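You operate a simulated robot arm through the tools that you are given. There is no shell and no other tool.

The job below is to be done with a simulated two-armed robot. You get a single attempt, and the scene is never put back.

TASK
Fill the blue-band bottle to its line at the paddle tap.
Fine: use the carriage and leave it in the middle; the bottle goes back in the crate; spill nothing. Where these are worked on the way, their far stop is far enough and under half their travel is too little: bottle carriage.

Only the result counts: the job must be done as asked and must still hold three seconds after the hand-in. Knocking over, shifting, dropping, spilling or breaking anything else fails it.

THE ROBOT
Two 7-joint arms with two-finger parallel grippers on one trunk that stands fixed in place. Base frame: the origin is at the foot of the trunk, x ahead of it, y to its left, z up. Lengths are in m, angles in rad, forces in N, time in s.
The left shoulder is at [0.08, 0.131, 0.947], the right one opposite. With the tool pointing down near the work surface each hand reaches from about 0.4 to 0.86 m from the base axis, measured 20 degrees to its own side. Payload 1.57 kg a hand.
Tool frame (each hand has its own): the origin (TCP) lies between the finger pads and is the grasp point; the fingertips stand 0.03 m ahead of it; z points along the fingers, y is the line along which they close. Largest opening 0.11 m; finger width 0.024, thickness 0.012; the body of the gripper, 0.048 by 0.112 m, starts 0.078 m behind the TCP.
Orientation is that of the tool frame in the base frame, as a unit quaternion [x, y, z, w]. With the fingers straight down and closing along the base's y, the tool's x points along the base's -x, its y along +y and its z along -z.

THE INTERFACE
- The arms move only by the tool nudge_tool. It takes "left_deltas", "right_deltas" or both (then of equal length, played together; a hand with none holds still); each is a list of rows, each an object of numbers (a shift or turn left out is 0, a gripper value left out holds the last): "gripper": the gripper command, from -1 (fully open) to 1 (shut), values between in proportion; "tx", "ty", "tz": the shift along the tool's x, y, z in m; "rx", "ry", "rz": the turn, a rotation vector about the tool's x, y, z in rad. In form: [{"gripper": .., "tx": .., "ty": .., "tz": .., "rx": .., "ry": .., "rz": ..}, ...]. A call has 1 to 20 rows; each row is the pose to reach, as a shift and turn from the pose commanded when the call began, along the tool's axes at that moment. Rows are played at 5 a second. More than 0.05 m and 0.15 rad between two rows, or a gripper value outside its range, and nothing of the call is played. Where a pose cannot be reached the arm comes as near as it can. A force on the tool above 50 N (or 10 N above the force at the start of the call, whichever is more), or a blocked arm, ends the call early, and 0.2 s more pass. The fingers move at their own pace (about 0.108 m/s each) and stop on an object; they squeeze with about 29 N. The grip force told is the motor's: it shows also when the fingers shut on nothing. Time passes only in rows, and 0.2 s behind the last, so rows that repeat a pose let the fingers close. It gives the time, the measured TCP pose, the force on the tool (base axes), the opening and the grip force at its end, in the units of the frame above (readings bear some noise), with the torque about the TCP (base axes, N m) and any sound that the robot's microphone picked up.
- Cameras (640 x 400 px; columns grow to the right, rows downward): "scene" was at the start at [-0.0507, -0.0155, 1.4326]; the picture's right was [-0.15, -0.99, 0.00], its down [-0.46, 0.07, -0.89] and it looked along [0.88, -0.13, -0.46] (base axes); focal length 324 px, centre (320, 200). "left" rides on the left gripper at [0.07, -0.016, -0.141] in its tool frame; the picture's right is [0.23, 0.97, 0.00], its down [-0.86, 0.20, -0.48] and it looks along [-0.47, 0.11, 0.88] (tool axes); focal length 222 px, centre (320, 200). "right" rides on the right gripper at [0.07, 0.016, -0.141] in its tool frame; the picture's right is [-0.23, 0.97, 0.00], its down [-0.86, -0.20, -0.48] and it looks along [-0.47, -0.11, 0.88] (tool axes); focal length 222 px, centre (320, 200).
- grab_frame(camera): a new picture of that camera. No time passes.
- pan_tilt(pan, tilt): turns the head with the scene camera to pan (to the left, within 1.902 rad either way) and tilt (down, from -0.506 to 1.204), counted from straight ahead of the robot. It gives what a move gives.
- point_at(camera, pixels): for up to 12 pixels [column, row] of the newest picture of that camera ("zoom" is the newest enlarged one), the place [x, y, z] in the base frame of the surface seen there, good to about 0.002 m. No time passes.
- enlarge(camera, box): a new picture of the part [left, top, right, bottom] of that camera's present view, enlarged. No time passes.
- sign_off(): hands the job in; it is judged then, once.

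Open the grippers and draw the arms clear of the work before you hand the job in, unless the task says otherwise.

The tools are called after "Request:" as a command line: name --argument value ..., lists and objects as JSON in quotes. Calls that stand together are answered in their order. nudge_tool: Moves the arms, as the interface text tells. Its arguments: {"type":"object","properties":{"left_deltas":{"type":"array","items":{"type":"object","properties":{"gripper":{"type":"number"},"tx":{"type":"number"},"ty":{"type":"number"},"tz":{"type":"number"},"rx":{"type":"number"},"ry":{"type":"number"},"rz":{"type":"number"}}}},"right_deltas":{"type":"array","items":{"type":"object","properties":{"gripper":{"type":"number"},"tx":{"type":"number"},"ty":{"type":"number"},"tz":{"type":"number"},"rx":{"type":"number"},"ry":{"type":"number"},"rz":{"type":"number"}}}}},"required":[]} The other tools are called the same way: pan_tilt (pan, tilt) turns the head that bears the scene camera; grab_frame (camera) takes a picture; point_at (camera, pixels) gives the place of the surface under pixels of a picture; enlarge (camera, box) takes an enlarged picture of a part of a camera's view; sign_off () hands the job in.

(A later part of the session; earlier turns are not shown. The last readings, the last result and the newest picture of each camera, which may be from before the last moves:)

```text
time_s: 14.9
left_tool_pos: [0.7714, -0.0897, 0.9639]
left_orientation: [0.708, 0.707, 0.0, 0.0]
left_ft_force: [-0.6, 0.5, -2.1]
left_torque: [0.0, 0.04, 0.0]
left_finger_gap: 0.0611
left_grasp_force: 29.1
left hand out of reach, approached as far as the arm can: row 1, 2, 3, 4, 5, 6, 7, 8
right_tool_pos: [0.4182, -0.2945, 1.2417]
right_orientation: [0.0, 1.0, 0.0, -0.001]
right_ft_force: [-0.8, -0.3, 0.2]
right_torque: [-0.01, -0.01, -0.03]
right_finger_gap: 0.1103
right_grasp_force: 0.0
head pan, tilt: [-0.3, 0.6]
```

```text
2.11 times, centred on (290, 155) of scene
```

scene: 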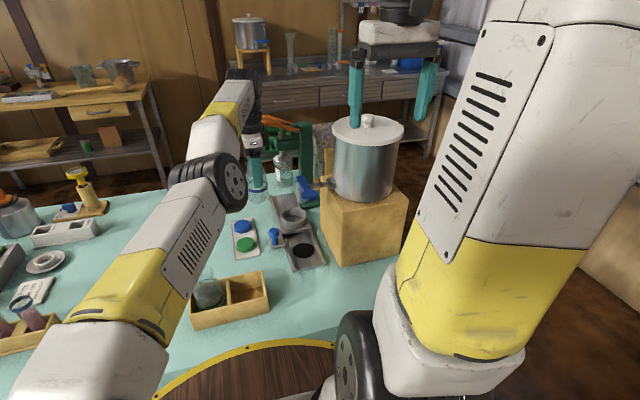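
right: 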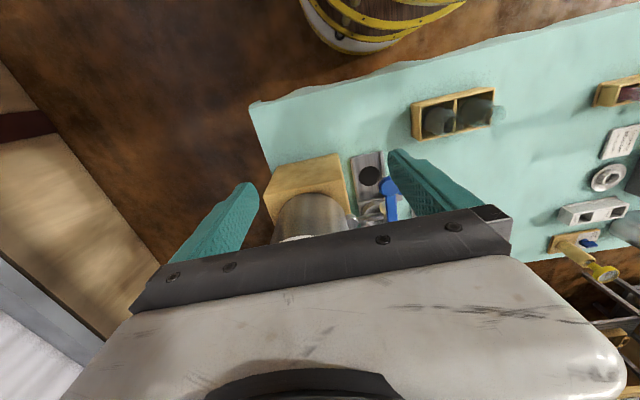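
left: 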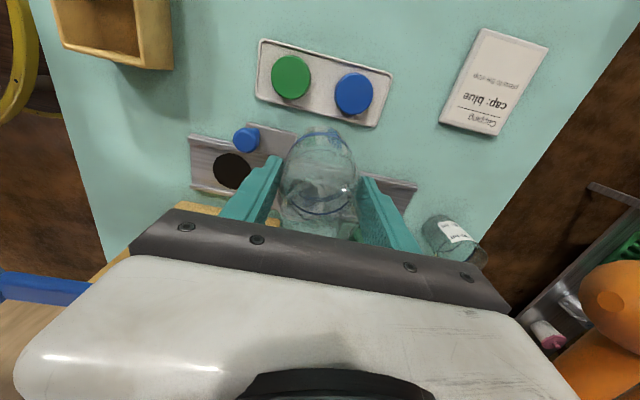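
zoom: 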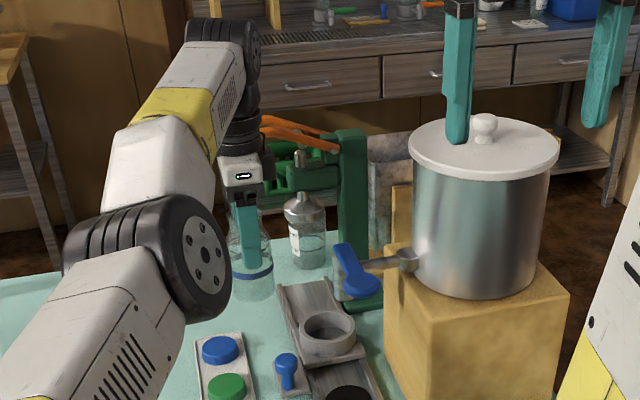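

The left arm has stretched out straight (elbow at (225,185)) and slid along its reach limit. I check the elbow's surroundings, then command a gentle pull-back toward the robot to bend the elbow again.

Request:
point_at --camera "scene" --pixels '[[215, 175], [237, 190], [190, 230], [225, 110], [250, 90], [255, 140], [210, 285], [95, 350], [150, 290]]'

Request:
nudge_tool --left_deltas '[{"ty": -0.02, "tx": 0.005, "gripper": 1}, {"ty": -0.04, "tx": 0.01}, {"ty": -0.06, "tx": 0.015}]'

```text
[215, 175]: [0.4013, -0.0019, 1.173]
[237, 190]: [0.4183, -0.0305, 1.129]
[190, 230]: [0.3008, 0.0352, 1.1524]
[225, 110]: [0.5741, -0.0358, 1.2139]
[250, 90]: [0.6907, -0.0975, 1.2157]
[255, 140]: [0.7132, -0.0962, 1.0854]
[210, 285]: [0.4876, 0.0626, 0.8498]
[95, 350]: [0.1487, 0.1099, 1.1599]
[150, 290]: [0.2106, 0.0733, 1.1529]
```

```text
time_s: 15.7
left_tool_pos: [0.7687, -0.0936, 0.9697]
left_orientation: [0.707, 0.707, -0.001, -0.001]
left_ft_force: [-0.8, 0.6, -1.6]
left_torque: [-0.01, 0.0, 0.0]
left_finger_gap: 0.0607
left_grasp_force: 28.6
left hand out of reach, approached as far as the arm can: row 1, 2, 3
right_tool_pos: [0.4197, -0.295, 1.2425]
right_orientation: [0.0, 1.0, 0.0, 0.0]
right_ft_force: [0.0, -0.3, -1.0]
right_torque: [-0.01, 0.06, -0.04]
right_finger_gap: 0.1103
right_grasp_force: 0.0
head pan, tilt: [-0.3, 0.6]
```

Still stuck at full stretch, so the commanded pose lies inside the sphere the straight arm sweeps. I raise the commanded pose straight up, so that target and arm meet again away from the capper handle.

Request:
nudge_tool --left_deltas '[{"tz": -0.03, "gripper": 1}, {"tz": -0.06}, {"tz": -0.09}, {"tz": -0.12}]'

Request:
grab_frame --camera "scene"

```text
time_s: 16.7
left_tool_pos: [0.7497, -0.0821, 1.075]
left_orientation: [0.707, 0.707, 0.0, 0.0]
left_ft_force: [0.7, 0.3, -2.7]
left_torque: [0.04, 0.06, 0.01]
left_finger_gap: 0.061
left_grasp_force: 28.7
left hand out of reach, approached as far as the arm can: row 1, 2, 3, 4
right_tool_pos: [0.4185, -0.2948, 1.2422]
right_orientation: [0.0, 1.0, 0.0, 0.0]
right_ft_force: [1.1, -0.6, 0.2]
right_torque: [0.04, 0.03, -0.02]
right_finger_gap: 0.11
right_grasp_force: 0.1
head pan, tilt: [-0.3, 0.6]
```

```text
taken
```

scene: 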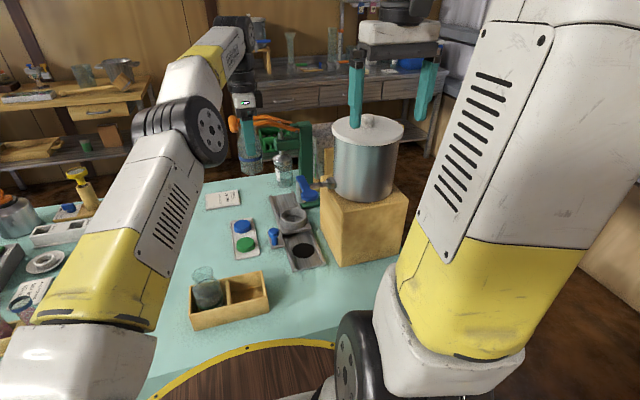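

The hand is rising away from the capper as expected. I keep raising until the target meets the arm.

Request:
nudge_tool --left_deltas '[{"tz": -0.03, "gripper": 1}, {"tz": -0.06}, {"tz": -0.09}, {"tz": -0.12}, {"tz": -0.15}, {"tz": -0.17}]'

Request:
grab_frame --camera "scene"

```text
time_s: 18.1
left_tool_pos: [0.7028, -0.0568, 1.201]
left_orientation: [0.707, 0.707, 0.0, -0.001]
left_ft_force: [0.3, -0.2, -1.1]
left_torque: [0.01, 0.02, 0.02]
left_finger_gap: 0.061
left_grasp_force: 29.3
left hand out of reach, approached as far as the arm can: row 1, 2, 3, 4, 5, 6
right_tool_pos: [0.4191, -0.2948, 1.2438]
right_orientation: [-0.001, 1.0, -0.001, 0.0]
right_ft_force: [0.4, 0.3, 0.7]
right_torque: [0.03, 0.01, 0.0]
right_finger_gap: 0.11
right_grasp_force: 0.0
head pan, tilt: [-0.3, 0.6]
```

```text
taken
```

scene: 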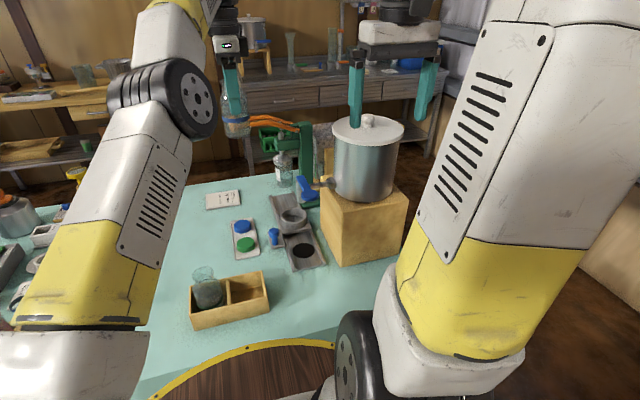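

The measured pose still lags the target a bit. I hold for a few rows to see if it settles.

Request:
nudge_tool --left_deltas '[{"gripper": 1}, {"gripper": 1}, {"gripper": 1}]'

```text
time_s: 18.9
left_tool_pos: [0.7025, -0.0559, 1.2012]
left_orientation: [0.707, 0.707, 0.0, 0.0]
left_ft_force: [-0.8, -1.0, -1.8]
left_torque: [-0.05, 0.04, 0.04]
left_finger_gap: 0.0612
left_grasp_force: 28.7
right_tool_pos: [0.4191, -0.2949, 1.243]
right_orientation: [0.0, 1.0, 0.0, 0.0]
right_ft_force: [-0.9, 0.2, 0.1]
right_torque: [0.04, 0.01, 0.0]
right_finger_gap: 0.1097
right_grasp_force: 0.1
head pan, tilt: [-0.3, 0.6]
```

Holding, it reports no fault, so the reached pose becomes the new command. I try pulling inward toward the shoulder in tiny steps so the elbow can bend.

Request:
nudge_tool --left_deltas '[{"tx": 0.0005, "ty": -0.0017, "tz": 0.0009, "gripper": 1}, {"tx": 0.001, "ty": -0.0034, "tz": 0.0018}, {"tx": 0.0015, "ty": -0.0051, "tz": 0.0028}, {"tx": 0.002, "ty": -0.0068, "tz": 0.0037}, {"tx": 0.0026, "ty": -0.0085, "tz": 0.0046}, {"tx": 0.0038, "ty": -0.0128, "tz": 0.0069}, {"tx": 0.0051, "ty": -0.017, "tz": 0.0092}]'

```text
time_s: 20.5
left_tool_pos: [0.7015, -0.0557, 1.2015]
left_orientation: [0.707, 0.708, -0.001, 0.0]
left_ft_force: [-0.2, -0.4, -1.6]
left_torque: [-0.01, -0.02, 0.03]
left_finger_gap: 0.0608
left_grasp_force: 29.0
left hand out of reach, approached as far as the arm can: row 3, 4, 5, 6, 7
right_tool_pos: [0.4186, -0.2949, 1.2431]
right_orientation: [0.0, 1.0, 0.001, 0.0]
right_ft_force: [0.1, 0.5, -0.1]
right_torque: [-0.03, -0.01, -0.02]
right_finger_gap: 0.1101
right_grasp_force: 0.0
head pan, tilt: [-0.3, 0.6]
```

Pure inward pull gets no elbow motion. A straight-down move (in the elbow's flexing direction, and inside the reach sphere) should make the elbow bend, so I try that.

Request:
nudge_tool --left_deltas '[{"tz": 0.03, "gripper": 1}, {"tz": 0.06}, {"tz": 0.09}, {"tz": 0.12}]'

Request:
grab_frame --camera "scene"

```text
time_s: 21.5
left_tool_pos: [0.7418, -0.0699, 1.1002]
left_orientation: [0.707, 0.707, -0.001, -0.001]
left_ft_force: [-0.4, 0.2, -2.3]
left_torque: [-0.02, -0.02, 0.0]
left_finger_gap: 0.061
left_grasp_force: 29.2
left hand out of reach, approached as far as the arm can: row 1, 2, 3, 4
right_tool_pos: [0.4184, -0.2941, 1.2435]
right_orientation: [0.0, 1.0, 0.0, 0.0]
right_ft_force: [0.7, 0.0, 0.3]
right_torque: [-0.01, -0.02, 0.0]
right_finger_gap: 0.1099
right_grasp_force: 0.0
head pan, tilt: [-0.3, 0.6]
```

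```text
taken
```

scene: 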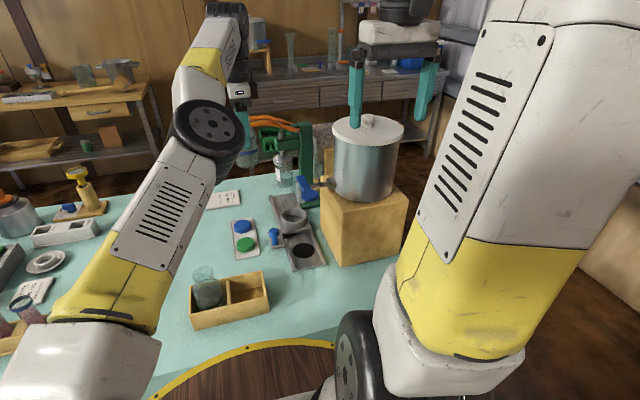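

Still sliding along the limit. I try the opposite: up and inward together.

Request:
nudge_tool --left_deltas '[{"ty": -0.03, "tz": -0.03, "tx": 0.008, "gripper": 1}, {"ty": -0.06, "tz": -0.06, "tx": 0.016}, {"ty": -0.09, "tz": -0.09, "tx": 0.024}, {"ty": -0.12, "tz": -0.12, "tx": 0.032}, {"ty": -0.15, "tz": -0.15, "tx": 0.04}]'

Request:
grab_frame --camera "scene"

```text
time_s: 22.7
left_tool_pos: [0.5889, -0.0293, 1.2507]
left_orientation: [0.706, 0.709, -0.001, 0.001]
left_ft_force: [0.3, -0.3, -1.2]
left_torque: [-0.01, -0.01, 0.02]
left_finger_gap: 0.0609
left_grasp_force: 28.9
left hand out of reach, approached as far as the arm can: row 1, 2, 3
right_tool_pos: [0.4177, -0.2951, 1.2434]
right_orientation: [0.0, 1.0, 0.001, 0.0]
right_ft_force: [1.0, -0.3, 0.1]
right_torque: [0.02, -0.05, 0.0]
right_finger_gap: 0.11
right_grasp_force: 0.0
head pan, tilt: [-0.3, 0.6]
```

```text
taken
```

scene: 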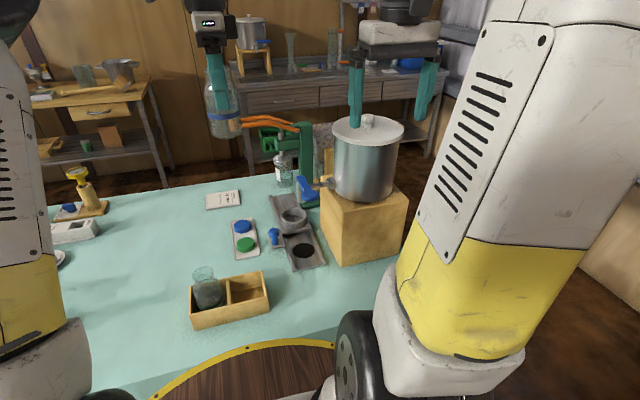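

The arm is free again at (0.589,-0.029,1.251) with the elbow bent. I take the bottle back above its crate cell at (0.504,-0.012), well inside reach.

Request:
nudge_tool --left_deltas '[{"tx": 0.0021, "ty": -0.0106, "tz": 0.03, "gripper": 1}, {"tx": 0.0042, "ty": -0.0211, "tz": 0.06}, {"tx": 0.0063, "ty": -0.0317, "tz": 0.09}, {"tx": 0.0084, "ty": -0.0422, "tz": 0.12}, {"tx": 0.0105, "ty": -0.0528, "tz": 0.15}, {"tx": 0.0126, "ty": -0.0634, "tz": 0.18}, {"tx": 0.0147, "ty": -0.0739, "tz": 0.21}, {"tx": 0.0172, "ty": -0.0847, "tz": 0.24}, {"tx": 0.0172, "ty": -0.0847, "tz": 0.27}, {"tx": 0.0172, "ty": -0.0847, "tz": 0.29}, {"tx": 0.0172, "ty": -0.0847, "tz": 0.29}]'

Request:
grab_frame --camera "scene"

Request:
enlarge --camera "scene" --box '[180, 200, 300, 340]'

```text
time_s: 25.1
left_tool_pos: [0.5058, -0.0143, 0.9609]
left_orientation: [0.707, 0.707, 0.0, 0.0]
left_ft_force: [0.5, -0.2, -1.9]
left_torque: [0.0, -0.01, -0.02]
left_finger_gap: 0.061
left_grasp_force: 28.8
right_tool_pos: [0.4181, -0.294, 1.2439]
right_orientation: [0.0, 1.0, 0.0, 0.0]
right_ft_force: [0.4, 0.6, 0.3]
right_torque: [-0.03, -0.01, 0.03]
right_finger_gap: 0.11
right_grasp_force: 0.0
head pan, tilt: [-0.3, 0.6]
```

```text
taken
```

scene: 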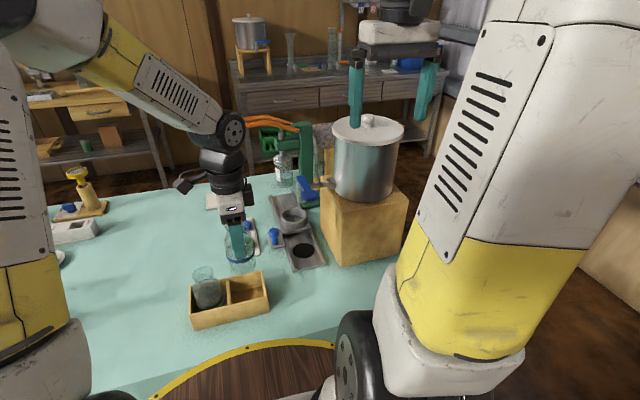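

```text
2.86 times, centred on (240, 270) of scene
```

zoom: 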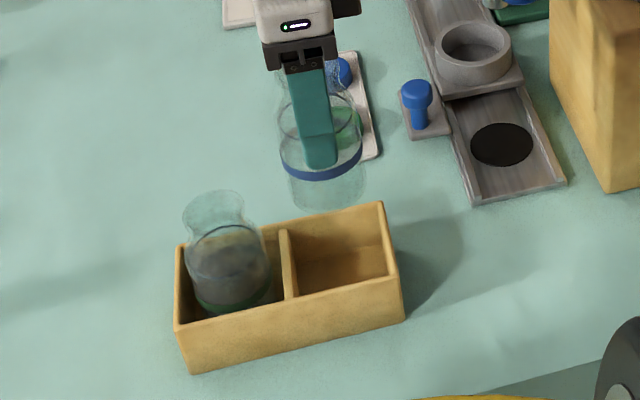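

The bottle hangs right above its empty cell. I lower it to the floor of the cell.

Request:
nudge_tool --left_deltas '[{"tx": 0.0023, "ty": -0.0008, "tz": 0.02, "gripper": 1}, {"tx": 0.0023, "ty": -0.0008, "tz": 0.04}, {"tx": 0.0023, "ty": -0.0008, "tz": 0.06}, {"tx": 0.0023, "ty": -0.0008, "tz": 0.08}, {"tx": 0.0023, "ty": -0.0008, "tz": 0.1}, {"tx": 0.0023, "ty": -0.0008, "tz": 0.112}, {"tx": 0.0023, "ty": -0.0008, "tz": 0.12}, {"tx": 0.0023, "ty": -0.0008, "tz": 0.12}]'

Request:
enlarge --camera "scene" --box '[180, 200, 300, 340]'

```text
time_s: 26.9
left_tool_pos: [0.5052, -0.0101, 0.8415]
left_orientation: [0.707, 0.707, 0.001, 0.0]
left_ft_force: [-0.1, 0.0, -1.7]
left_torque: [-0.02, 0.01, -0.02]
left_finger_gap: 0.0612
left_grasp_force: 29.3
right_tool_pos: [0.4195, -0.2936, 1.2428]
right_orientation: [0.0, 1.0, -0.001, 0.0]
right_ft_force: [0.2, -0.5, 0.0]
right_torque: [0.01, 0.04, 0.01]
right_finger_gap: 0.1099
right_grasp_force: 0.1
head pan, tilt: [-0.3, 0.6]
```

```text
2.86 times, centred on (240, 270) of scene
```

zoom: 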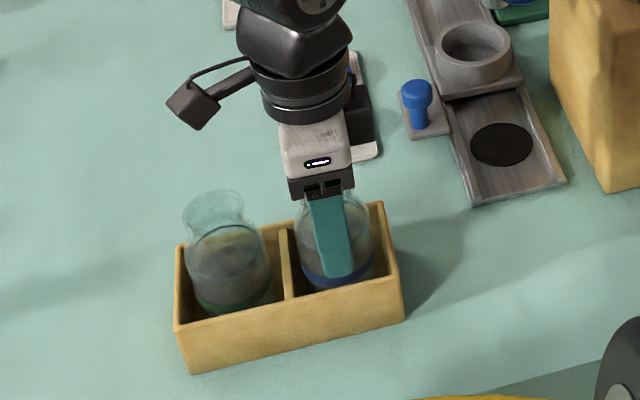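

The bottle sits in the cell; its weight still shows in the hand (Fz -1.7), so I ease down 1.5 mm more and then open.

Request:
nudge_tool --left_deltas '[{"tz": 0.001, "gripper": 1}, {"tz": 0.0015, "gripper": 1}, {"tz": 0.0015, "gripper": 0.0}, {"tz": 0.0015, "gripper": -0.4}, {"tz": 0.0015, "gripper": -1}, {"tz": 0.0015, "gripper": -1}, {"tz": 0.0015, "gripper": -1}]'

Request:
grab_frame --camera "left"

```text
time_s: 28.5
left_tool_pos: [0.5047, -0.0114, 0.842]
left_orientation: [0.708, 0.707, 0.0, 0.001]
left_ft_force: [0.2, 0.6, -0.1]
left_torque: [0.0, -0.02, 0.02]
left_finger_gap: 0.1099
left_grasp_force: 0.1
right_tool_pos: [0.4189, -0.2938, 1.2421]
right_orientation: [0.0, 1.0, 0.0, 0.001]
right_ft_force: [-0.1, -0.2, -0.1]
right_torque: [0.0, 0.0, -0.03]
right_finger_gap: 0.1101
right_grasp_force: 0.1
head pan, tilt: [-0.3, 0.6]
```

```text
taken
```

left: 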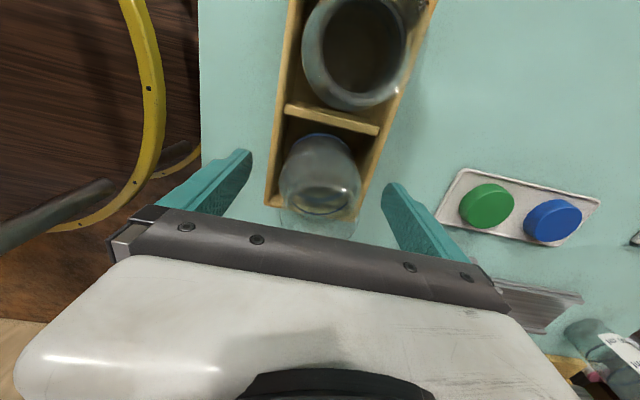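

Released; the bottle stands free. I rise 0.10 m and yaw the hand 20° so that a lean will bring the wrist back toward the left shoulder.

Request:
nudge_tool --left_deltas '[{"tz": -0.02, "gripper": -1}, {"tz": -0.045}, {"tz": -0.07}, {"tz": -0.09}, {"tz": -0.1, "rz": -0.1}, {"tz": -0.1, "rz": -0.22}, {"tz": -0.1, "rz": -0.349}, {"tz": -0.1, "rz": -0.349}]'

```text
time_s: 30.3
left_tool_pos: [0.5045, -0.01, 0.9406]
left_orientation: [0.573, 0.82, 0.0, -0.001]
left_ft_force: [-0.2, -0.1, -0.2]
left_torque: [-0.01, -0.03, -0.01]
left_finger_gap: 0.11
left_grasp_force: 0.0
right_tool_pos: [0.4182, -0.2933, 1.243]
right_orientation: [-0.001, 1.0, 0.0, 0.0]
right_ft_force: [0.1, 0.3, -0.1]
right_torque: [0.01, 0.03, -0.01]
right_finger_gap: 0.1099
right_grasp_force: 0.1
head pan, tilt: [-0.3, 0.6]
```

The yaw is as wanted (closing axis (0.94,0.345)). Now I lean the hand by 0.4 rad about the closing axis.

Request:
nudge_tool --left_deltas '[{"ry": -0.13, "gripper": -1}, {"ry": -0.265}, {"ry": -0.4}, {"ry": -0.4}]'

Request:
enlarge --camera "scene" --box '[150, 160, 310, 340]'

Request:
grab_frame --camera "left"

```text
time_s: 31.3
left_tool_pos: [0.5038, -0.0103, 0.9413]
left_orientation: [0.562, 0.803, -0.114, 0.163]
left_ft_force: [0.1, 0.4, 0.1]
left_torque: [0.01, -0.01, 0.0]
left_finger_gap: 0.1098
left_grasp_force: 0.0
right_tool_pos: [0.4181, -0.2953, 1.243]
right_orientation: [0.0, 1.0, -0.001, 0.0]
right_ft_force: [0.3, 0.4, 0.5]
right_torque: [-0.02, 0.01, 0.02]
right_finger_gap: 0.11
right_grasp_force: 0.0
head pan, tilt: [-0.3, 0.6]
```

```text
2.22 times, centred on (230, 250) of scene
```

zoom: 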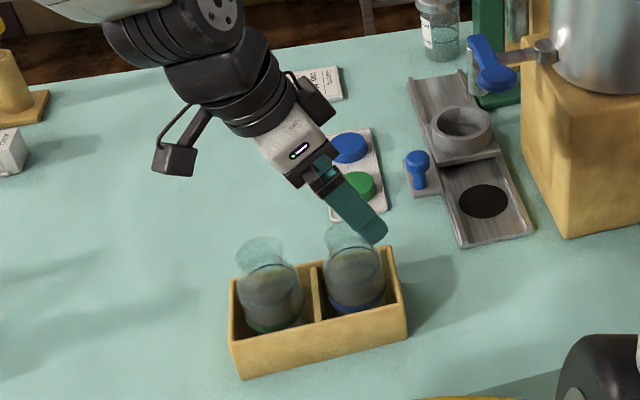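

```text
taken
```

left: 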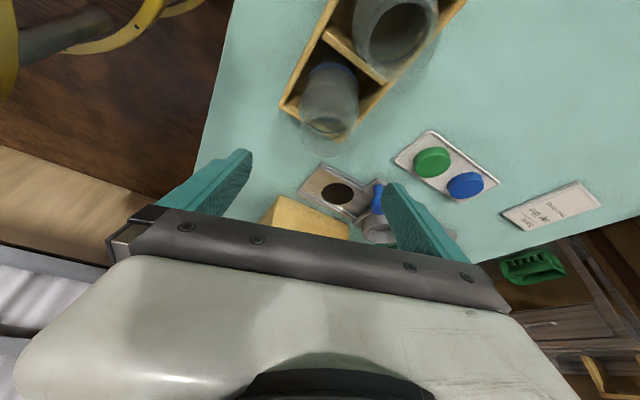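

The hand leans as planned and hovers over the bottle. I lower it straight down (base -z) by 0.103 m around the bottle.

Request:
nudge_tool --left_deltas '[{"tx": 0.0078, "tz": 0.0184, "gripper": -1}, {"tx": 0.0156, "tz": 0.0368}, {"tx": 0.0233, "tz": 0.0553}, {"tx": 0.0311, "tz": 0.0737}, {"tx": 0.037, "tz": 0.0875}, {"tx": 0.0399, "tz": 0.0945}, {"tx": 0.0399, "tz": 0.0945}]'

Request:
enlarge --camera "scene" --box '[170, 200, 310, 340]'

Request:
grab_frame --camera "left"

```text
time_s: 32.9
left_tool_pos: [0.5052, -0.0094, 0.8391]
left_orientation: [0.562, 0.803, -0.114, 0.163]
left_ft_force: [-0.2, -0.6, 1.0]
left_torque: [0.01, 0.01, 0.03]
left_finger_gap: 0.1102
left_grasp_force: 0.1
right_tool_pos: [0.419, -0.2946, 1.2421]
right_orientation: [0.0, 1.0, 0.0, 0.001]
right_ft_force: [0.0, 0.2, 0.9]
right_torque: [0.03, -0.01, 0.01]
right_finger_gap: 0.11
right_grasp_force: 0.0
head pan, tilt: [-0.3, 0.6]
```

```text
2.86 times, centred on (240, 270) of scene
```

zoom: 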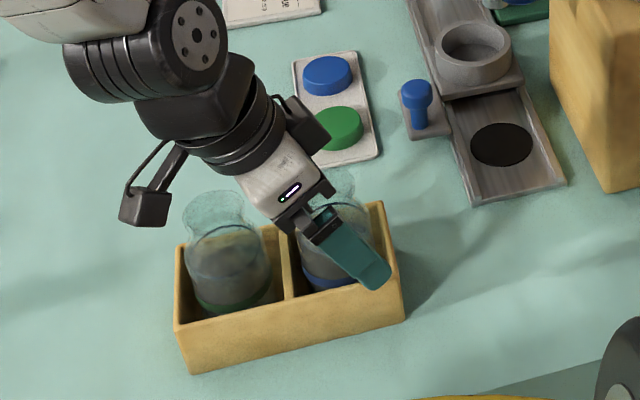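

```text
taken
```

left: 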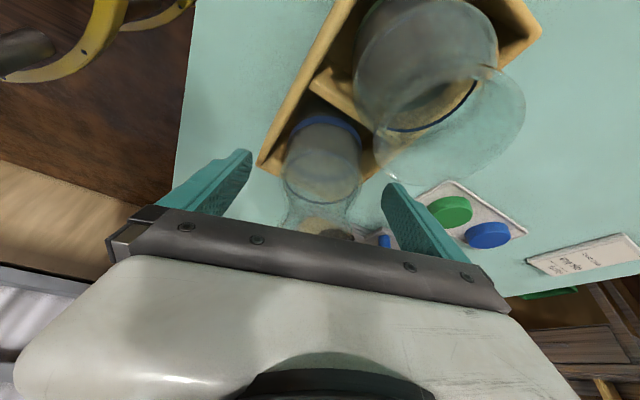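

The bottle is between the leaned fingers and the green bottle is untouched. I close the gripper.

Request:
nudge_tool --left_deltas '[{"gripper": -0.3}, {"gripper": 0.0}, {"gripper": 0.3}, {"gripper": 1}, {"gripper": 1}, {"gripper": 1}]'

Request:
enlarge --camera "scene" --box '[190, 230, 290, 340]'

```text
time_s: 34.3
left_tool_pos: [0.5039, -0.01, 0.8388]
left_orientation: [0.562, 0.803, -0.114, 0.162]
left_ft_force: [-0.4, 0.5, -0.6]
left_torque: [-0.05, 0.01, 0.02]
left_finger_gap: 0.0611
left_grasp_force: 28.6
right_tool_pos: [0.4198, -0.295, 1.2439]
right_orientation: [0.0, 1.0, 0.0, 0.0]
right_ft_force: [-0.4, -0.2, 0.1]
right_torque: [0.02, 0.01, -0.03]
right_finger_gap: 0.1101
right_grasp_force: 0.1
head pan, tilt: [-0.3, 0.6]
```

```text
3.64 times, centred on (240, 285) of scene
```

zoom: 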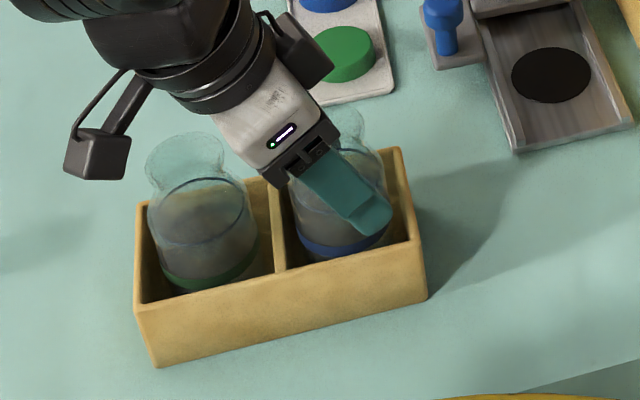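

The grip is firm (0.0611 m). I lift straight up 0.11 m.

Request:
nudge_tool --left_deltas '[{"tx": -0.0039, "tz": -0.0092, "gripper": 1}, {"tx": -0.0097, "tz": -0.023}, {"tx": -0.0175, "tz": -0.0414}, {"tx": -0.0253, "tz": -0.0599}, {"tx": -0.0331, "tz": -0.0783}, {"tx": -0.0389, "tz": -0.0921}, {"tx": -0.0428, "tz": -0.1013}, {"tx": -0.0428, "tz": -0.1013}]'

Request:
enlarge --camera "scene" --box '[170, 160, 310, 340]'

```text
time_s: 36.1
left_tool_pos: [0.5042, -0.0097, 0.9485]
left_orientation: [0.562, 0.803, -0.113, 0.163]
left_ft_force: [0.1, -0.2, -2.2]
left_torque: [0.0, 0.0, 0.0]
left_finger_gap: 0.0608
left_grasp_force: 29.5
right_tool_pos: [0.4198, -0.2946, 1.2422]
right_orientation: [-0.001, 1.0, 0.0, 0.0]
right_ft_force: [-0.5, -0.1, 0.1]
right_torque: [0.02, -0.02, -0.01]
right_finger_gap: 0.1096
right_grasp_force: 0.0
head pan, tilt: [-0.3, 0.6]
```

```text
2.22 times, centred on (240, 250) of scene
```

zoom: 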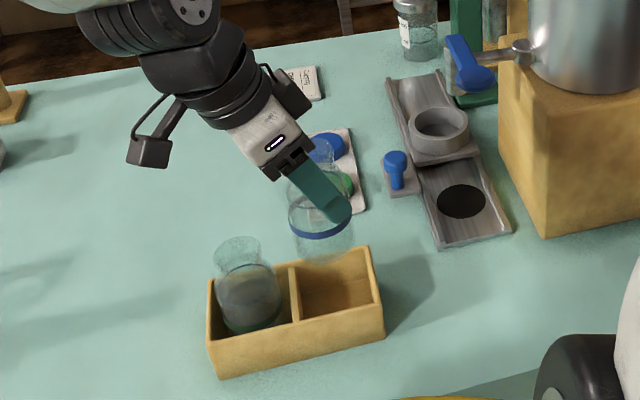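

The bottle hangs upright in the leaned hand. I carry it forward to about (0.70,-0.06) at the same height.

Request:
nudge_tool --left_deltas '[{"tx": -0.0084, "ty": 0.0134, "tz": 0.0035, "gripper": 1}, {"tx": -0.021, "ty": 0.0334, "tz": 0.0089}, {"tx": -0.0347, "ty": 0.0551, "tz": 0.0146}, {"tx": -0.0483, "ty": 0.0769, "tz": 0.0204}, {"tx": -0.062, "ty": 0.0986, "tz": 0.0262}, {"tx": -0.0756, "ty": 0.1203, "tz": 0.0319}, {"tx": -0.0893, "ty": 0.142, "tz": 0.0377}, {"tx": -0.0998, "ty": 0.1587, "tz": 0.0421}, {"tx": -0.105, "ty": 0.1671, "tz": 0.0444}, {"tx": -0.105, "ty": 0.1671, "tz": 0.0444}]'

Request:
grab_frame --camera "scene"

Request:
enlarge --camera "scene" --box '[200, 80, 360, 260]'

```text
time_s: 38.3
left_tool_pos: [0.6971, -0.0596, 0.9468]
left_orientation: [0.562, 0.803, -0.114, 0.163]
left_ft_force: [0.7, 0.7, -2.0]
left_torque: [-0.02, 0.01, -0.01]
left_finger_gap: 0.061
left_grasp_force: 29.5
right_tool_pos: [0.4186, -0.2942, 1.243]
right_orientation: [0.0, 1.0, 0.0, 0.0]
right_ft_force: [1.4, -0.3, 0.6]
right_torque: [0.02, 0.01, -0.01]
right_finger_gap: 0.11
right_grasp_force: 0.0
head pan, tilt: [-0.3, 0.6]
```

```text
taken
```

scene: 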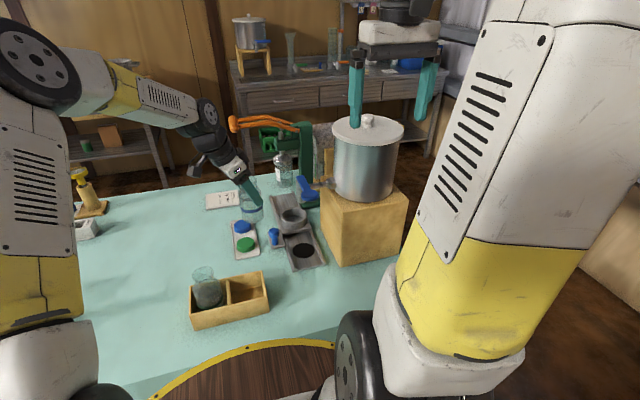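

```text
2.22 times, centred on (280, 170) of scene
```

zoom: 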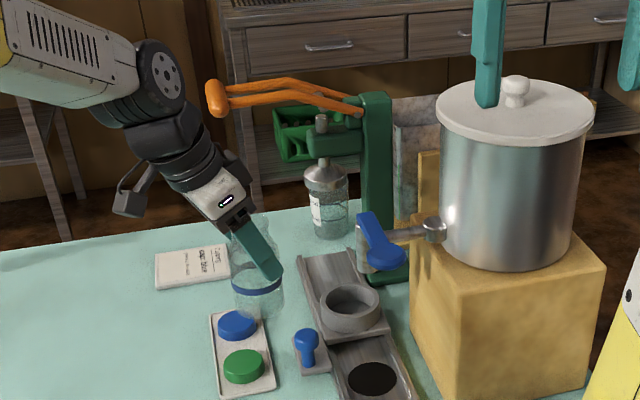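

The hand leans clear of both capper and tap. I measure the bottle's band and mouth to fix its axis before going over the ring.

Request:
enlarge --camera "scene" --box '[225, 170, 285, 230]'

```text
6.67 times, centred on (255, 200) of scene
```

zoom: 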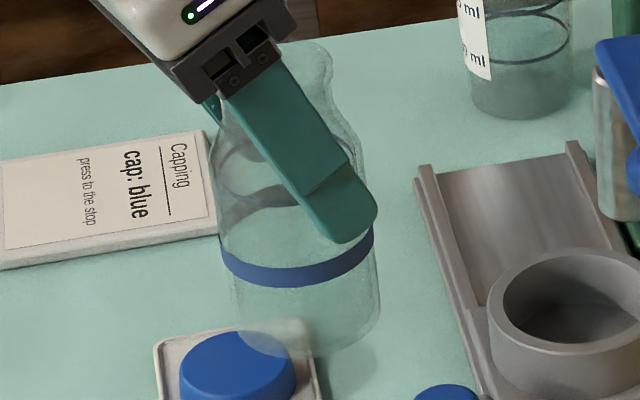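

Request:
point_at --camera "zoom" --pixels '[[222, 255], [230, 268], [245, 276], [265, 280], [290, 280], [315, 275], [340, 263], [358, 250], [370, 238], [240, 345], [300, 356], [355, 335]]'

```text
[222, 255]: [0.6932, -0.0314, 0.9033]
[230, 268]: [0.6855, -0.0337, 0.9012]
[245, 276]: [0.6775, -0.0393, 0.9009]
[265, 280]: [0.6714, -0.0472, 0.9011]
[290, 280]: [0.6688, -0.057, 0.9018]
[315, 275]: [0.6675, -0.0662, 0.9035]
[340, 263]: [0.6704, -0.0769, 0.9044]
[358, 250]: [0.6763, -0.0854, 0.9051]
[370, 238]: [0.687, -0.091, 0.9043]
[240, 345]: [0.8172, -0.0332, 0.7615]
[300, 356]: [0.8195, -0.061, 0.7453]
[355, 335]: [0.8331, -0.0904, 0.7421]
```

The bottle axis is at (0.698,-0.062). I shift by (0.0595,-0.1295) so that it hangs over the ring centre (0.7575,-0.1915).

Request:
nudge_tool --left_deltas '[{"tx": -0.0105, "ty": 0.0009, "tz": 0.0044, "gripper": 1}, {"tx": -0.0262, "ty": 0.0023, "tz": 0.0111}, {"tx": -0.0432, "ty": 0.0038, "tz": 0.0182}, {"tx": -0.0602, "ty": 0.0054, "tz": 0.0254}, {"tx": -0.0772, "ty": 0.0069, "tz": 0.0326}, {"tx": -0.0942, "ty": 0.0084, "tz": 0.0398}, {"tx": -0.1112, "ty": 0.0099, "tz": 0.047}, {"tx": -0.1243, "ty": 0.0111, "tz": 0.0525}, {"tx": -0.1309, "ty": 0.0116, "tz": 0.0553}, {"tx": -0.1309, "ty": 0.0116, "tz": 0.0553}]'

Request:
grab_frame --camera "scene"

Request:
enlarge --camera "scene" --box '[250, 160, 340, 250]'

Request:
grab_frame --camera "left"

```text
time_s: 40.5
left_tool_pos: [0.7597, -0.1896, 0.9474]
left_orientation: [0.562, 0.803, -0.114, 0.163]
left_ft_force: [-0.4, 0.0, -1.3]
left_torque: [0.03, -0.03, -0.03]
left_finger_gap: 0.0611
left_grasp_force: 29.1
right_tool_pos: [0.4197, -0.2952, 1.2427]
right_orientation: [0.0, 1.0, 0.0, 0.0]
right_ft_force: [0.6, 0.8, -0.2]
right_torque: [-0.01, -0.01, 0.01]
right_finger_gap: 0.1101
right_grasp_force: 0.0
head pan, tilt: [-0.3, 0.6]
```

```text
taken
```

scene: 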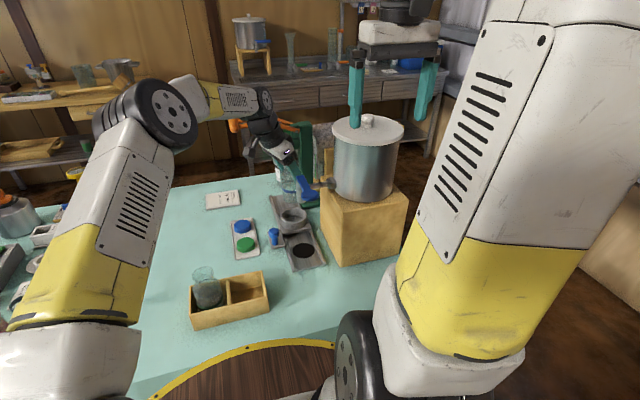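

```text
4.44 times, centred on (295, 205) of scene
```

zoom: 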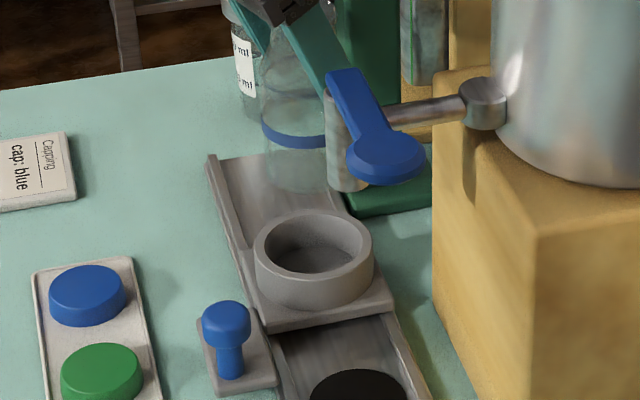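

```text
taken
```

left: 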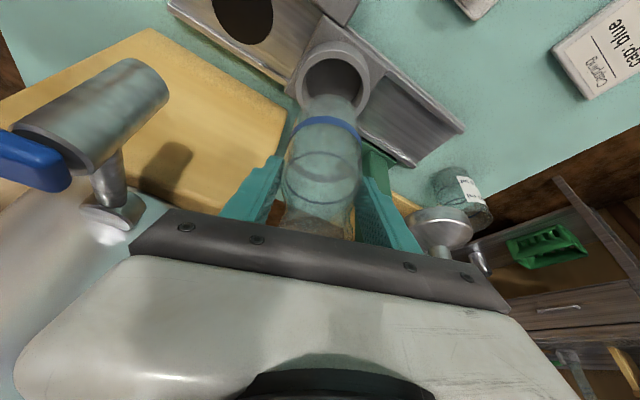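

Reached without trouble. I measure the band's visible part again to confirm the bottle is over the ring.

Request:
enlarge --camera "scene" --box '[290, 165, 330, 215]'

Request:
enlarge --camera "scene" --box '[295, 175, 335, 203]'

```text
8.00 times, centred on (310, 190) of scene
```

zoom: 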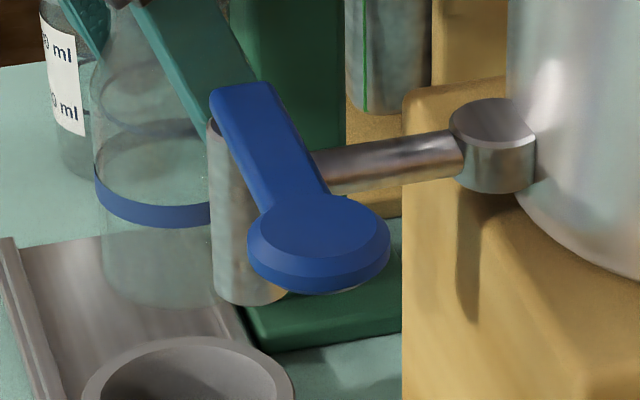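

```text
14.29 times, centred on (315, 189) of scene
```

zoom: 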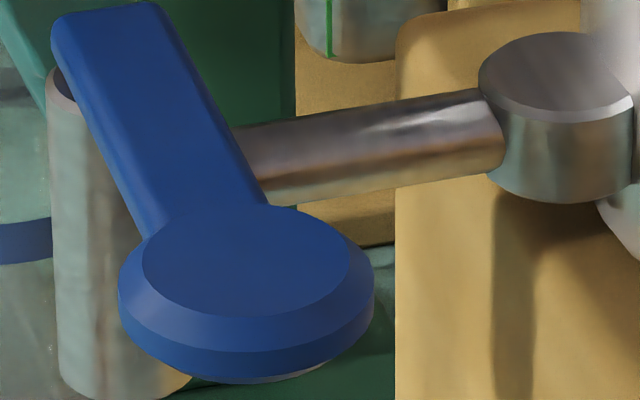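

I use this sharp view to read the paddle and spout geometry, then measure the band.

Request:
point_at --camera "zoom" --pixels '[[245, 265], [125, 275], [370, 270], [245, 215], [240, 330], [110, 20], [180, 130], [58, 95], [75, 380], [150, 350], [350, 150], [15, 235]]'

Request:
enlarge --camera "scene" --box '[290, 165, 330, 215]'

Request:
point_at --camera "zoom" --pixels '[[98, 178], [105, 195], [120, 208], [140, 217], [160, 220], [185, 220], [205, 216], [110, 290], [160, 303], [250, 295], [270, 300], [225, 290]]'

```text
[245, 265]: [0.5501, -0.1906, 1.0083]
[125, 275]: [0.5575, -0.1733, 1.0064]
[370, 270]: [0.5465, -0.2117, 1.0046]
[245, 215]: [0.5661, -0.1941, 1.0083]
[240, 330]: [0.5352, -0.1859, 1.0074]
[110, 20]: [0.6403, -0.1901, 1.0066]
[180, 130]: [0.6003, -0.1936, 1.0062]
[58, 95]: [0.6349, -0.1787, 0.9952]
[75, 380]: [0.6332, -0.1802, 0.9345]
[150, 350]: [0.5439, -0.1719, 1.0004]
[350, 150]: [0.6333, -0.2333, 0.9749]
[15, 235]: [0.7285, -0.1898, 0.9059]
```

```text
8.00 times, centred on (310, 190) of scene
```

zoom: 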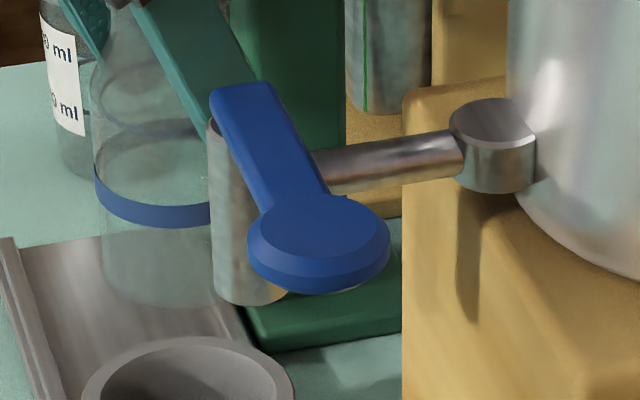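

```text
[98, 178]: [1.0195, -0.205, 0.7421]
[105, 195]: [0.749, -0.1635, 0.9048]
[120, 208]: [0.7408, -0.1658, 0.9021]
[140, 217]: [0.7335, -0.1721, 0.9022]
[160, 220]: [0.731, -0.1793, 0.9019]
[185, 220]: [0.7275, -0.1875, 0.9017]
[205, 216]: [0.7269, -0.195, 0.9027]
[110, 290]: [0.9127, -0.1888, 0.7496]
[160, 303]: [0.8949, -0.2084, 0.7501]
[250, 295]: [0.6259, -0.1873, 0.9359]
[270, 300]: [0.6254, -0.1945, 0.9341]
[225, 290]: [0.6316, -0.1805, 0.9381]
```

Bottle axis (0.7577,-0.1925) agrees with the ring centre to 1 mm. I lower it straight into the ring, watching the force.

Request:
nudge_tool --left_deltas '[{"tx": 0.0058, "tz": 0.0138, "gripper": 1}, {"tx": 0.0117, "tz": 0.0276}, {"tx": 0.0175, "tz": 0.0414}, {"tx": 0.0214, "tz": 0.0507}, {"tx": 0.0241, "tz": 0.0571}, {"tx": 0.0265, "tz": 0.0626}, {"tx": 0.0288, "tz": 0.0682}, {"tx": 0.0312, "tz": 0.0737}, {"tx": 0.0323, "tz": 0.0765}, {"tx": 0.0323, "tz": 0.0765}]'

Request:
enlarge --camera "scene" --box '[250, 160, 340, 250]'

Request:
grab_frame --camera "left"

```text
time_s: 42.7
left_tool_pos: [0.7605, -0.1886, 0.864]
left_orientation: [0.562, 0.803, -0.113, 0.163]
left_ft_force: [-0.3, -0.7, -0.9]
left_torque: [0.05, -0.04, -0.03]
left_finger_gap: 0.061
left_grasp_force: 28.7
right_tool_pos: [0.4188, -0.2944, 1.2418]
right_orientation: [0.0, 1.0, 0.001, 0.0]
right_ft_force: [0.2, 0.2, 0.3]
right_torque: [-0.01, 0.01, -0.03]
right_finger_gap: 0.11
right_grasp_force: 0.0
head pan, tilt: [-0.3, 0.6]
```

```text
4.44 times, centred on (295, 205) of scene
```

zoom: 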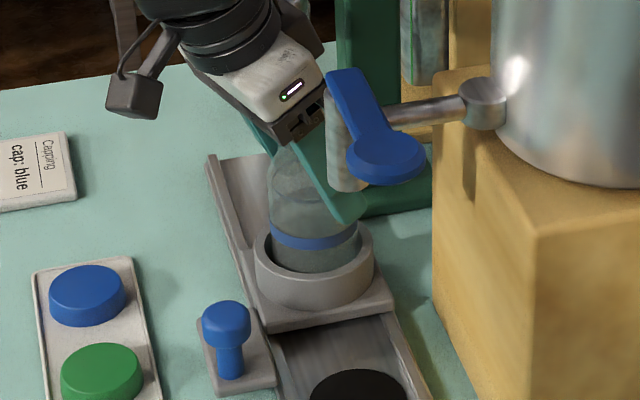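

```text
taken
```

left: 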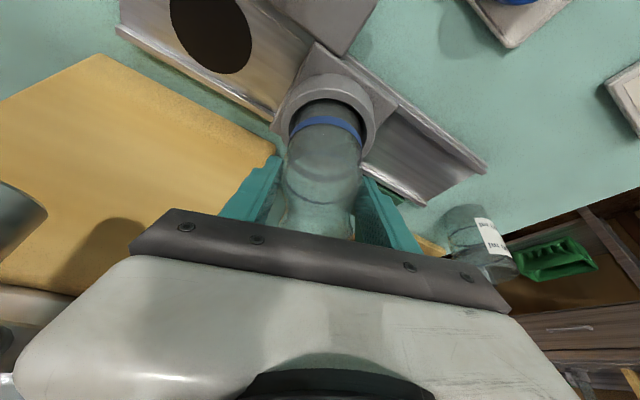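

The bottle is inside the ring. I creep down the last few millimetres until it rests.

Request:
nudge_tool --left_deltas '[{"tx": 0.0006, "tz": 0.0014, "gripper": 1}, {"tx": 0.0012, "tz": 0.0028}, {"tx": 0.0017, "tz": 0.0039}, {"tx": 0.0017, "tz": 0.0039}]'

```text
time_s: 43.7
left_tool_pos: [0.7601, -0.1902, 0.8611]
left_orientation: [0.562, 0.803, -0.114, 0.163]
left_ft_force: [-0.6, 0.0, -1.7]
left_torque: [-0.01, -0.02, -0.01]
left_finger_gap: 0.061
left_grasp_force: 29.0
right_tool_pos: [0.4189, -0.294, 1.2439]
right_orientation: [0.0, 1.0, -0.001, 0.001]
right_ft_force: [-0.1, -0.4, -0.6]
right_torque: [0.0, 0.01, 0.01]
right_finger_gap: 0.11
right_grasp_force: 0.1
head pan, tilt: [-0.3, 0.6]
```

Its weight still hangs on the hand (Fz -1.7). I go down another 2 mm in small steps.

Request:
nudge_tool --left_deltas '[{"tx": 0.0003, "tz": 0.0007, "gripper": 1}, {"tx": 0.0006, "tz": 0.0014}, {"tx": 0.0008, "tz": 0.0019}, {"tx": 0.0008, "tz": 0.0019}]'

```text
time_s: 44.7
left_tool_pos: [0.7604, -0.1901, 0.8592]
left_orientation: [0.561, 0.803, -0.114, 0.163]
left_ft_force: [1.6, -1.3, 3.4]
left_torque: [0.01, 0.03, 0.03]
left_finger_gap: 0.0612
left_grasp_force: 29.0
right_tool_pos: [0.4195, -0.2944, 1.2426]
right_orientation: [0.0, 1.0, 0.0, 0.0]
right_ft_force: [-0.2, -0.2, -0.7]
right_torque: [-0.01, 0.01, 0.01]
right_finger_gap: 0.1101
right_grasp_force: 0.0
head pan, tilt: [-0.3, 0.6]
```

Contact is felt (Fz +3.4), so the bottle stands on the carriage. I open partway and back out along the tool axis.

Request:
nudge_tool --left_deltas '[{"gripper": 0.2}, {"gripper": -0.3}, {"gripper": -0.7}, {"gripper": -0.7}, {"tz": -0.015, "gripper": -0.7}, {"tz": -0.035}, {"tz": -0.06}, {"tz": -0.09}, {"tz": -0.12}, {"tz": -0.12}]'

Request:
grab_frame --camera "scene"

Request:
enlarge --camera "scene" --box '[250, 150, 350, 260]'

Request:
grab_frame --camera "left"

```text
time_s: 46.9
left_tool_pos: [0.7443, -0.1468, 0.9691]
left_orientation: [0.562, 0.803, -0.113, 0.162]
left_ft_force: [-0.5, -0.1, -0.1]
left_torque: [0.0, 0.02, 0.01]
left_finger_gap: 0.0936
left_grasp_force: 0.1
right_tool_pos: [0.4192, -0.2938, 1.2444]
right_orientation: [0.0, 1.0, 0.001, 0.0]
right_ft_force: [-0.7, 0.0, -0.9]
right_torque: [-0.02, -0.03, 0.01]
right_finger_gap: 0.1099
right_grasp_force: 0.0
head pan, tilt: [-0.3, 0.6]
```

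```text
taken
```

scene: 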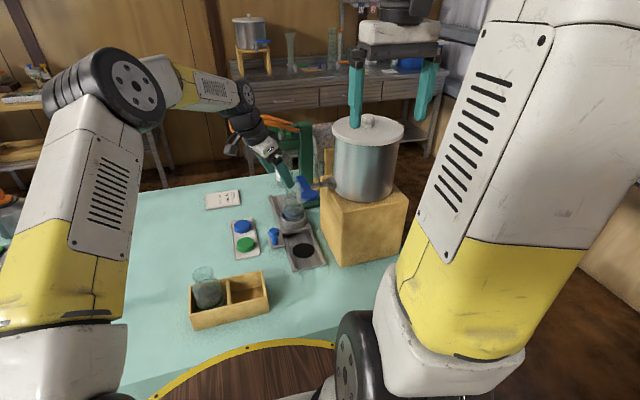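

```text
3.64 times, centred on (300, 205) of scene
```

zoom: 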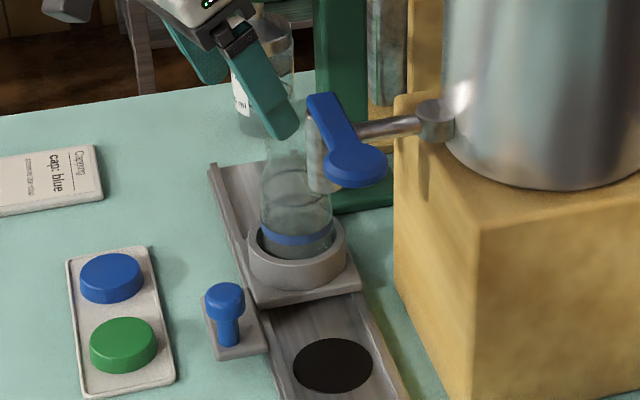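

```text
taken
```

left: 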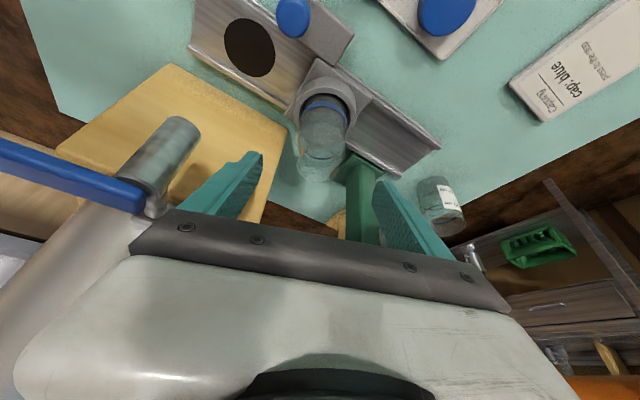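

The bottle stands upright in the ring. Next I bring the left hand over the blue carriage knob at (0.6715,-0.114), fingers partly open.

Request:
nudge_tool --left_deltas '[{"tx": 0.0141, "ty": -0.0114, "tz": 0.0047, "gripper": -0.3}, {"tx": 0.0282, "ty": -0.0229, "tz": 0.0094, "gripper": -0.3}, {"tx": 0.0422, "ty": -0.0343, "tz": 0.014}, {"tx": 0.0563, "ty": -0.0458, "tz": 0.0187}, {"tx": 0.0704, "ty": -0.0572, "tz": 0.0234}, {"tx": 0.0704, "ty": -0.0572, "tz": 0.0234}]'

Request:
grab_frame --camera "left"

Request:
enlarge --camera "scene" --box '[230, 150, 340, 270]'

```text
time_s: 48.3
left_tool_pos: [0.6701, -0.1122, 0.9183]
left_orientation: [0.562, 0.803, -0.114, 0.163]
left_ft_force: [-0.3, 1.2, -1.1]
left_torque: [0.04, 0.04, -0.01]
left_finger_gap: 0.0712
left_grasp_force: 0.1
right_tool_pos: [0.4189, -0.2955, 1.244]
right_orientation: [0.001, 1.0, 0.0, 0.0]
right_ft_force: [-0.8, 0.3, 0.4]
right_torque: [-0.03, -0.01, -0.01]
right_finger_gap: 0.1099
right_grasp_force: 0.0
head pan, tilt: [-0.3, 0.6]
```

```text
taken
```

left: 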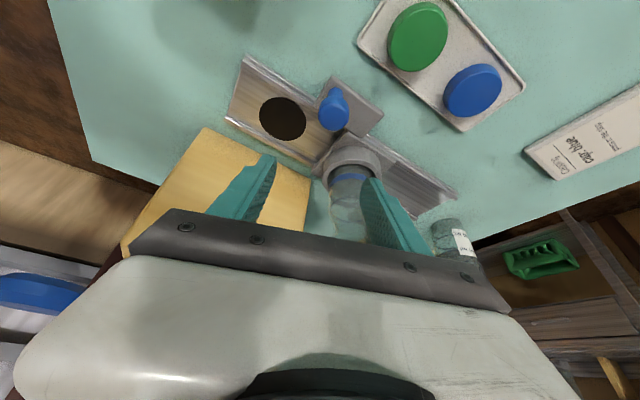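

```text
3.33 times, centred on (285, 210) of scene
```

zoom: 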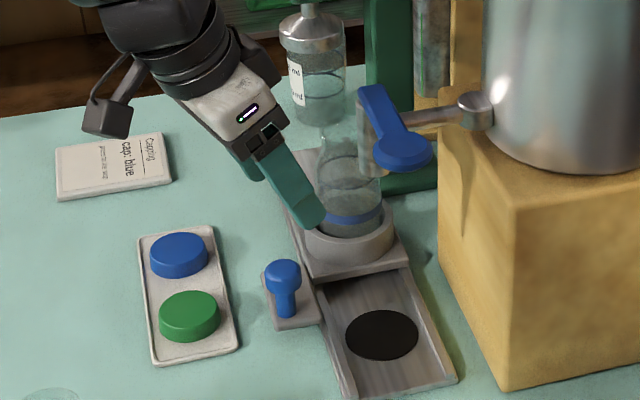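

The hand is over the knob. I lower it around the knob to TCP z≈0.817 (fingertips ≈15 mm above the tab).

Request:
nudge_tool --left_deltas '[{"tx": 0.0078, "ty": 0.001, "tz": 0.0184, "gripper": -0.3}, {"tx": 0.0156, "ty": 0.001, "tz": 0.0368}, {"tx": 0.0234, "ty": 0.001, "tz": 0.0553}, {"tx": 0.0312, "ty": 0.001, "tz": 0.0737}, {"tx": 0.037, "ty": 0.001, "tz": 0.0875}, {"tx": 0.0393, "ty": 0.001, "tz": 0.093}, {"tx": 0.0393, "ty": 0.001, "tz": 0.093}]'

Request:
grab_frame --camera "left"

Request:
enlarge --camera "scene" --box '[230, 170, 330, 270]'

```text
time_s: 49.9
left_tool_pos: [0.6737, -0.1118, 0.8182]
left_orientation: [0.563, 0.803, -0.114, 0.162]
left_ft_force: [-0.1, 1.1, 0.3]
left_torque: [-0.01, 0.04, -0.02]
left_finger_gap: 0.0715
left_grasp_force: 0.0
right_tool_pos: [0.419, -0.2941, 1.2431]
right_orientation: [-0.001, 1.0, 0.0, 0.0]
right_ft_force: [1.3, -0.1, 0.7]
right_torque: [0.03, -0.01, 0.01]
right_finger_gap: 0.11
right_grasp_force: 0.1
head pan, tilt: [-0.3, 0.6]
```

```text
taken
```

left: 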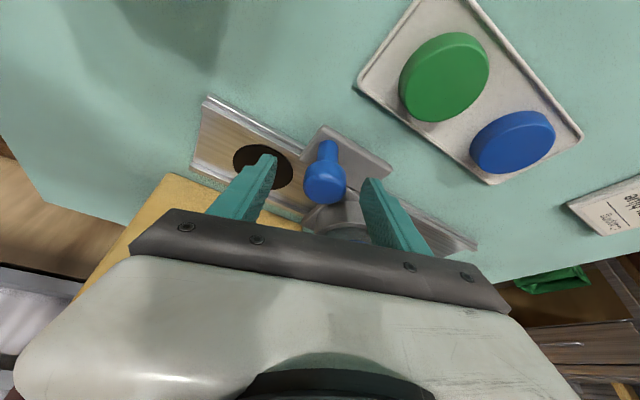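

```text
4.00 times, centred on (280, 220) of scene
```

zoom: 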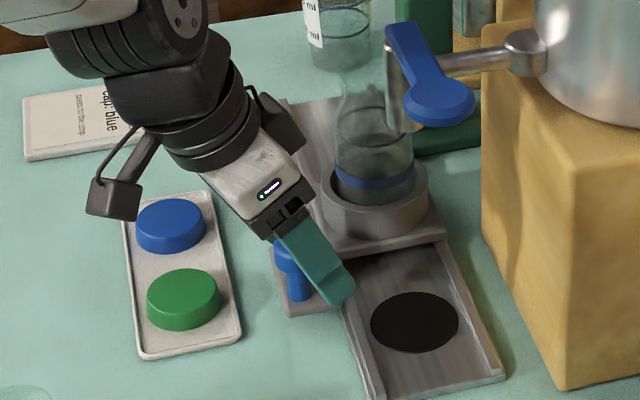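

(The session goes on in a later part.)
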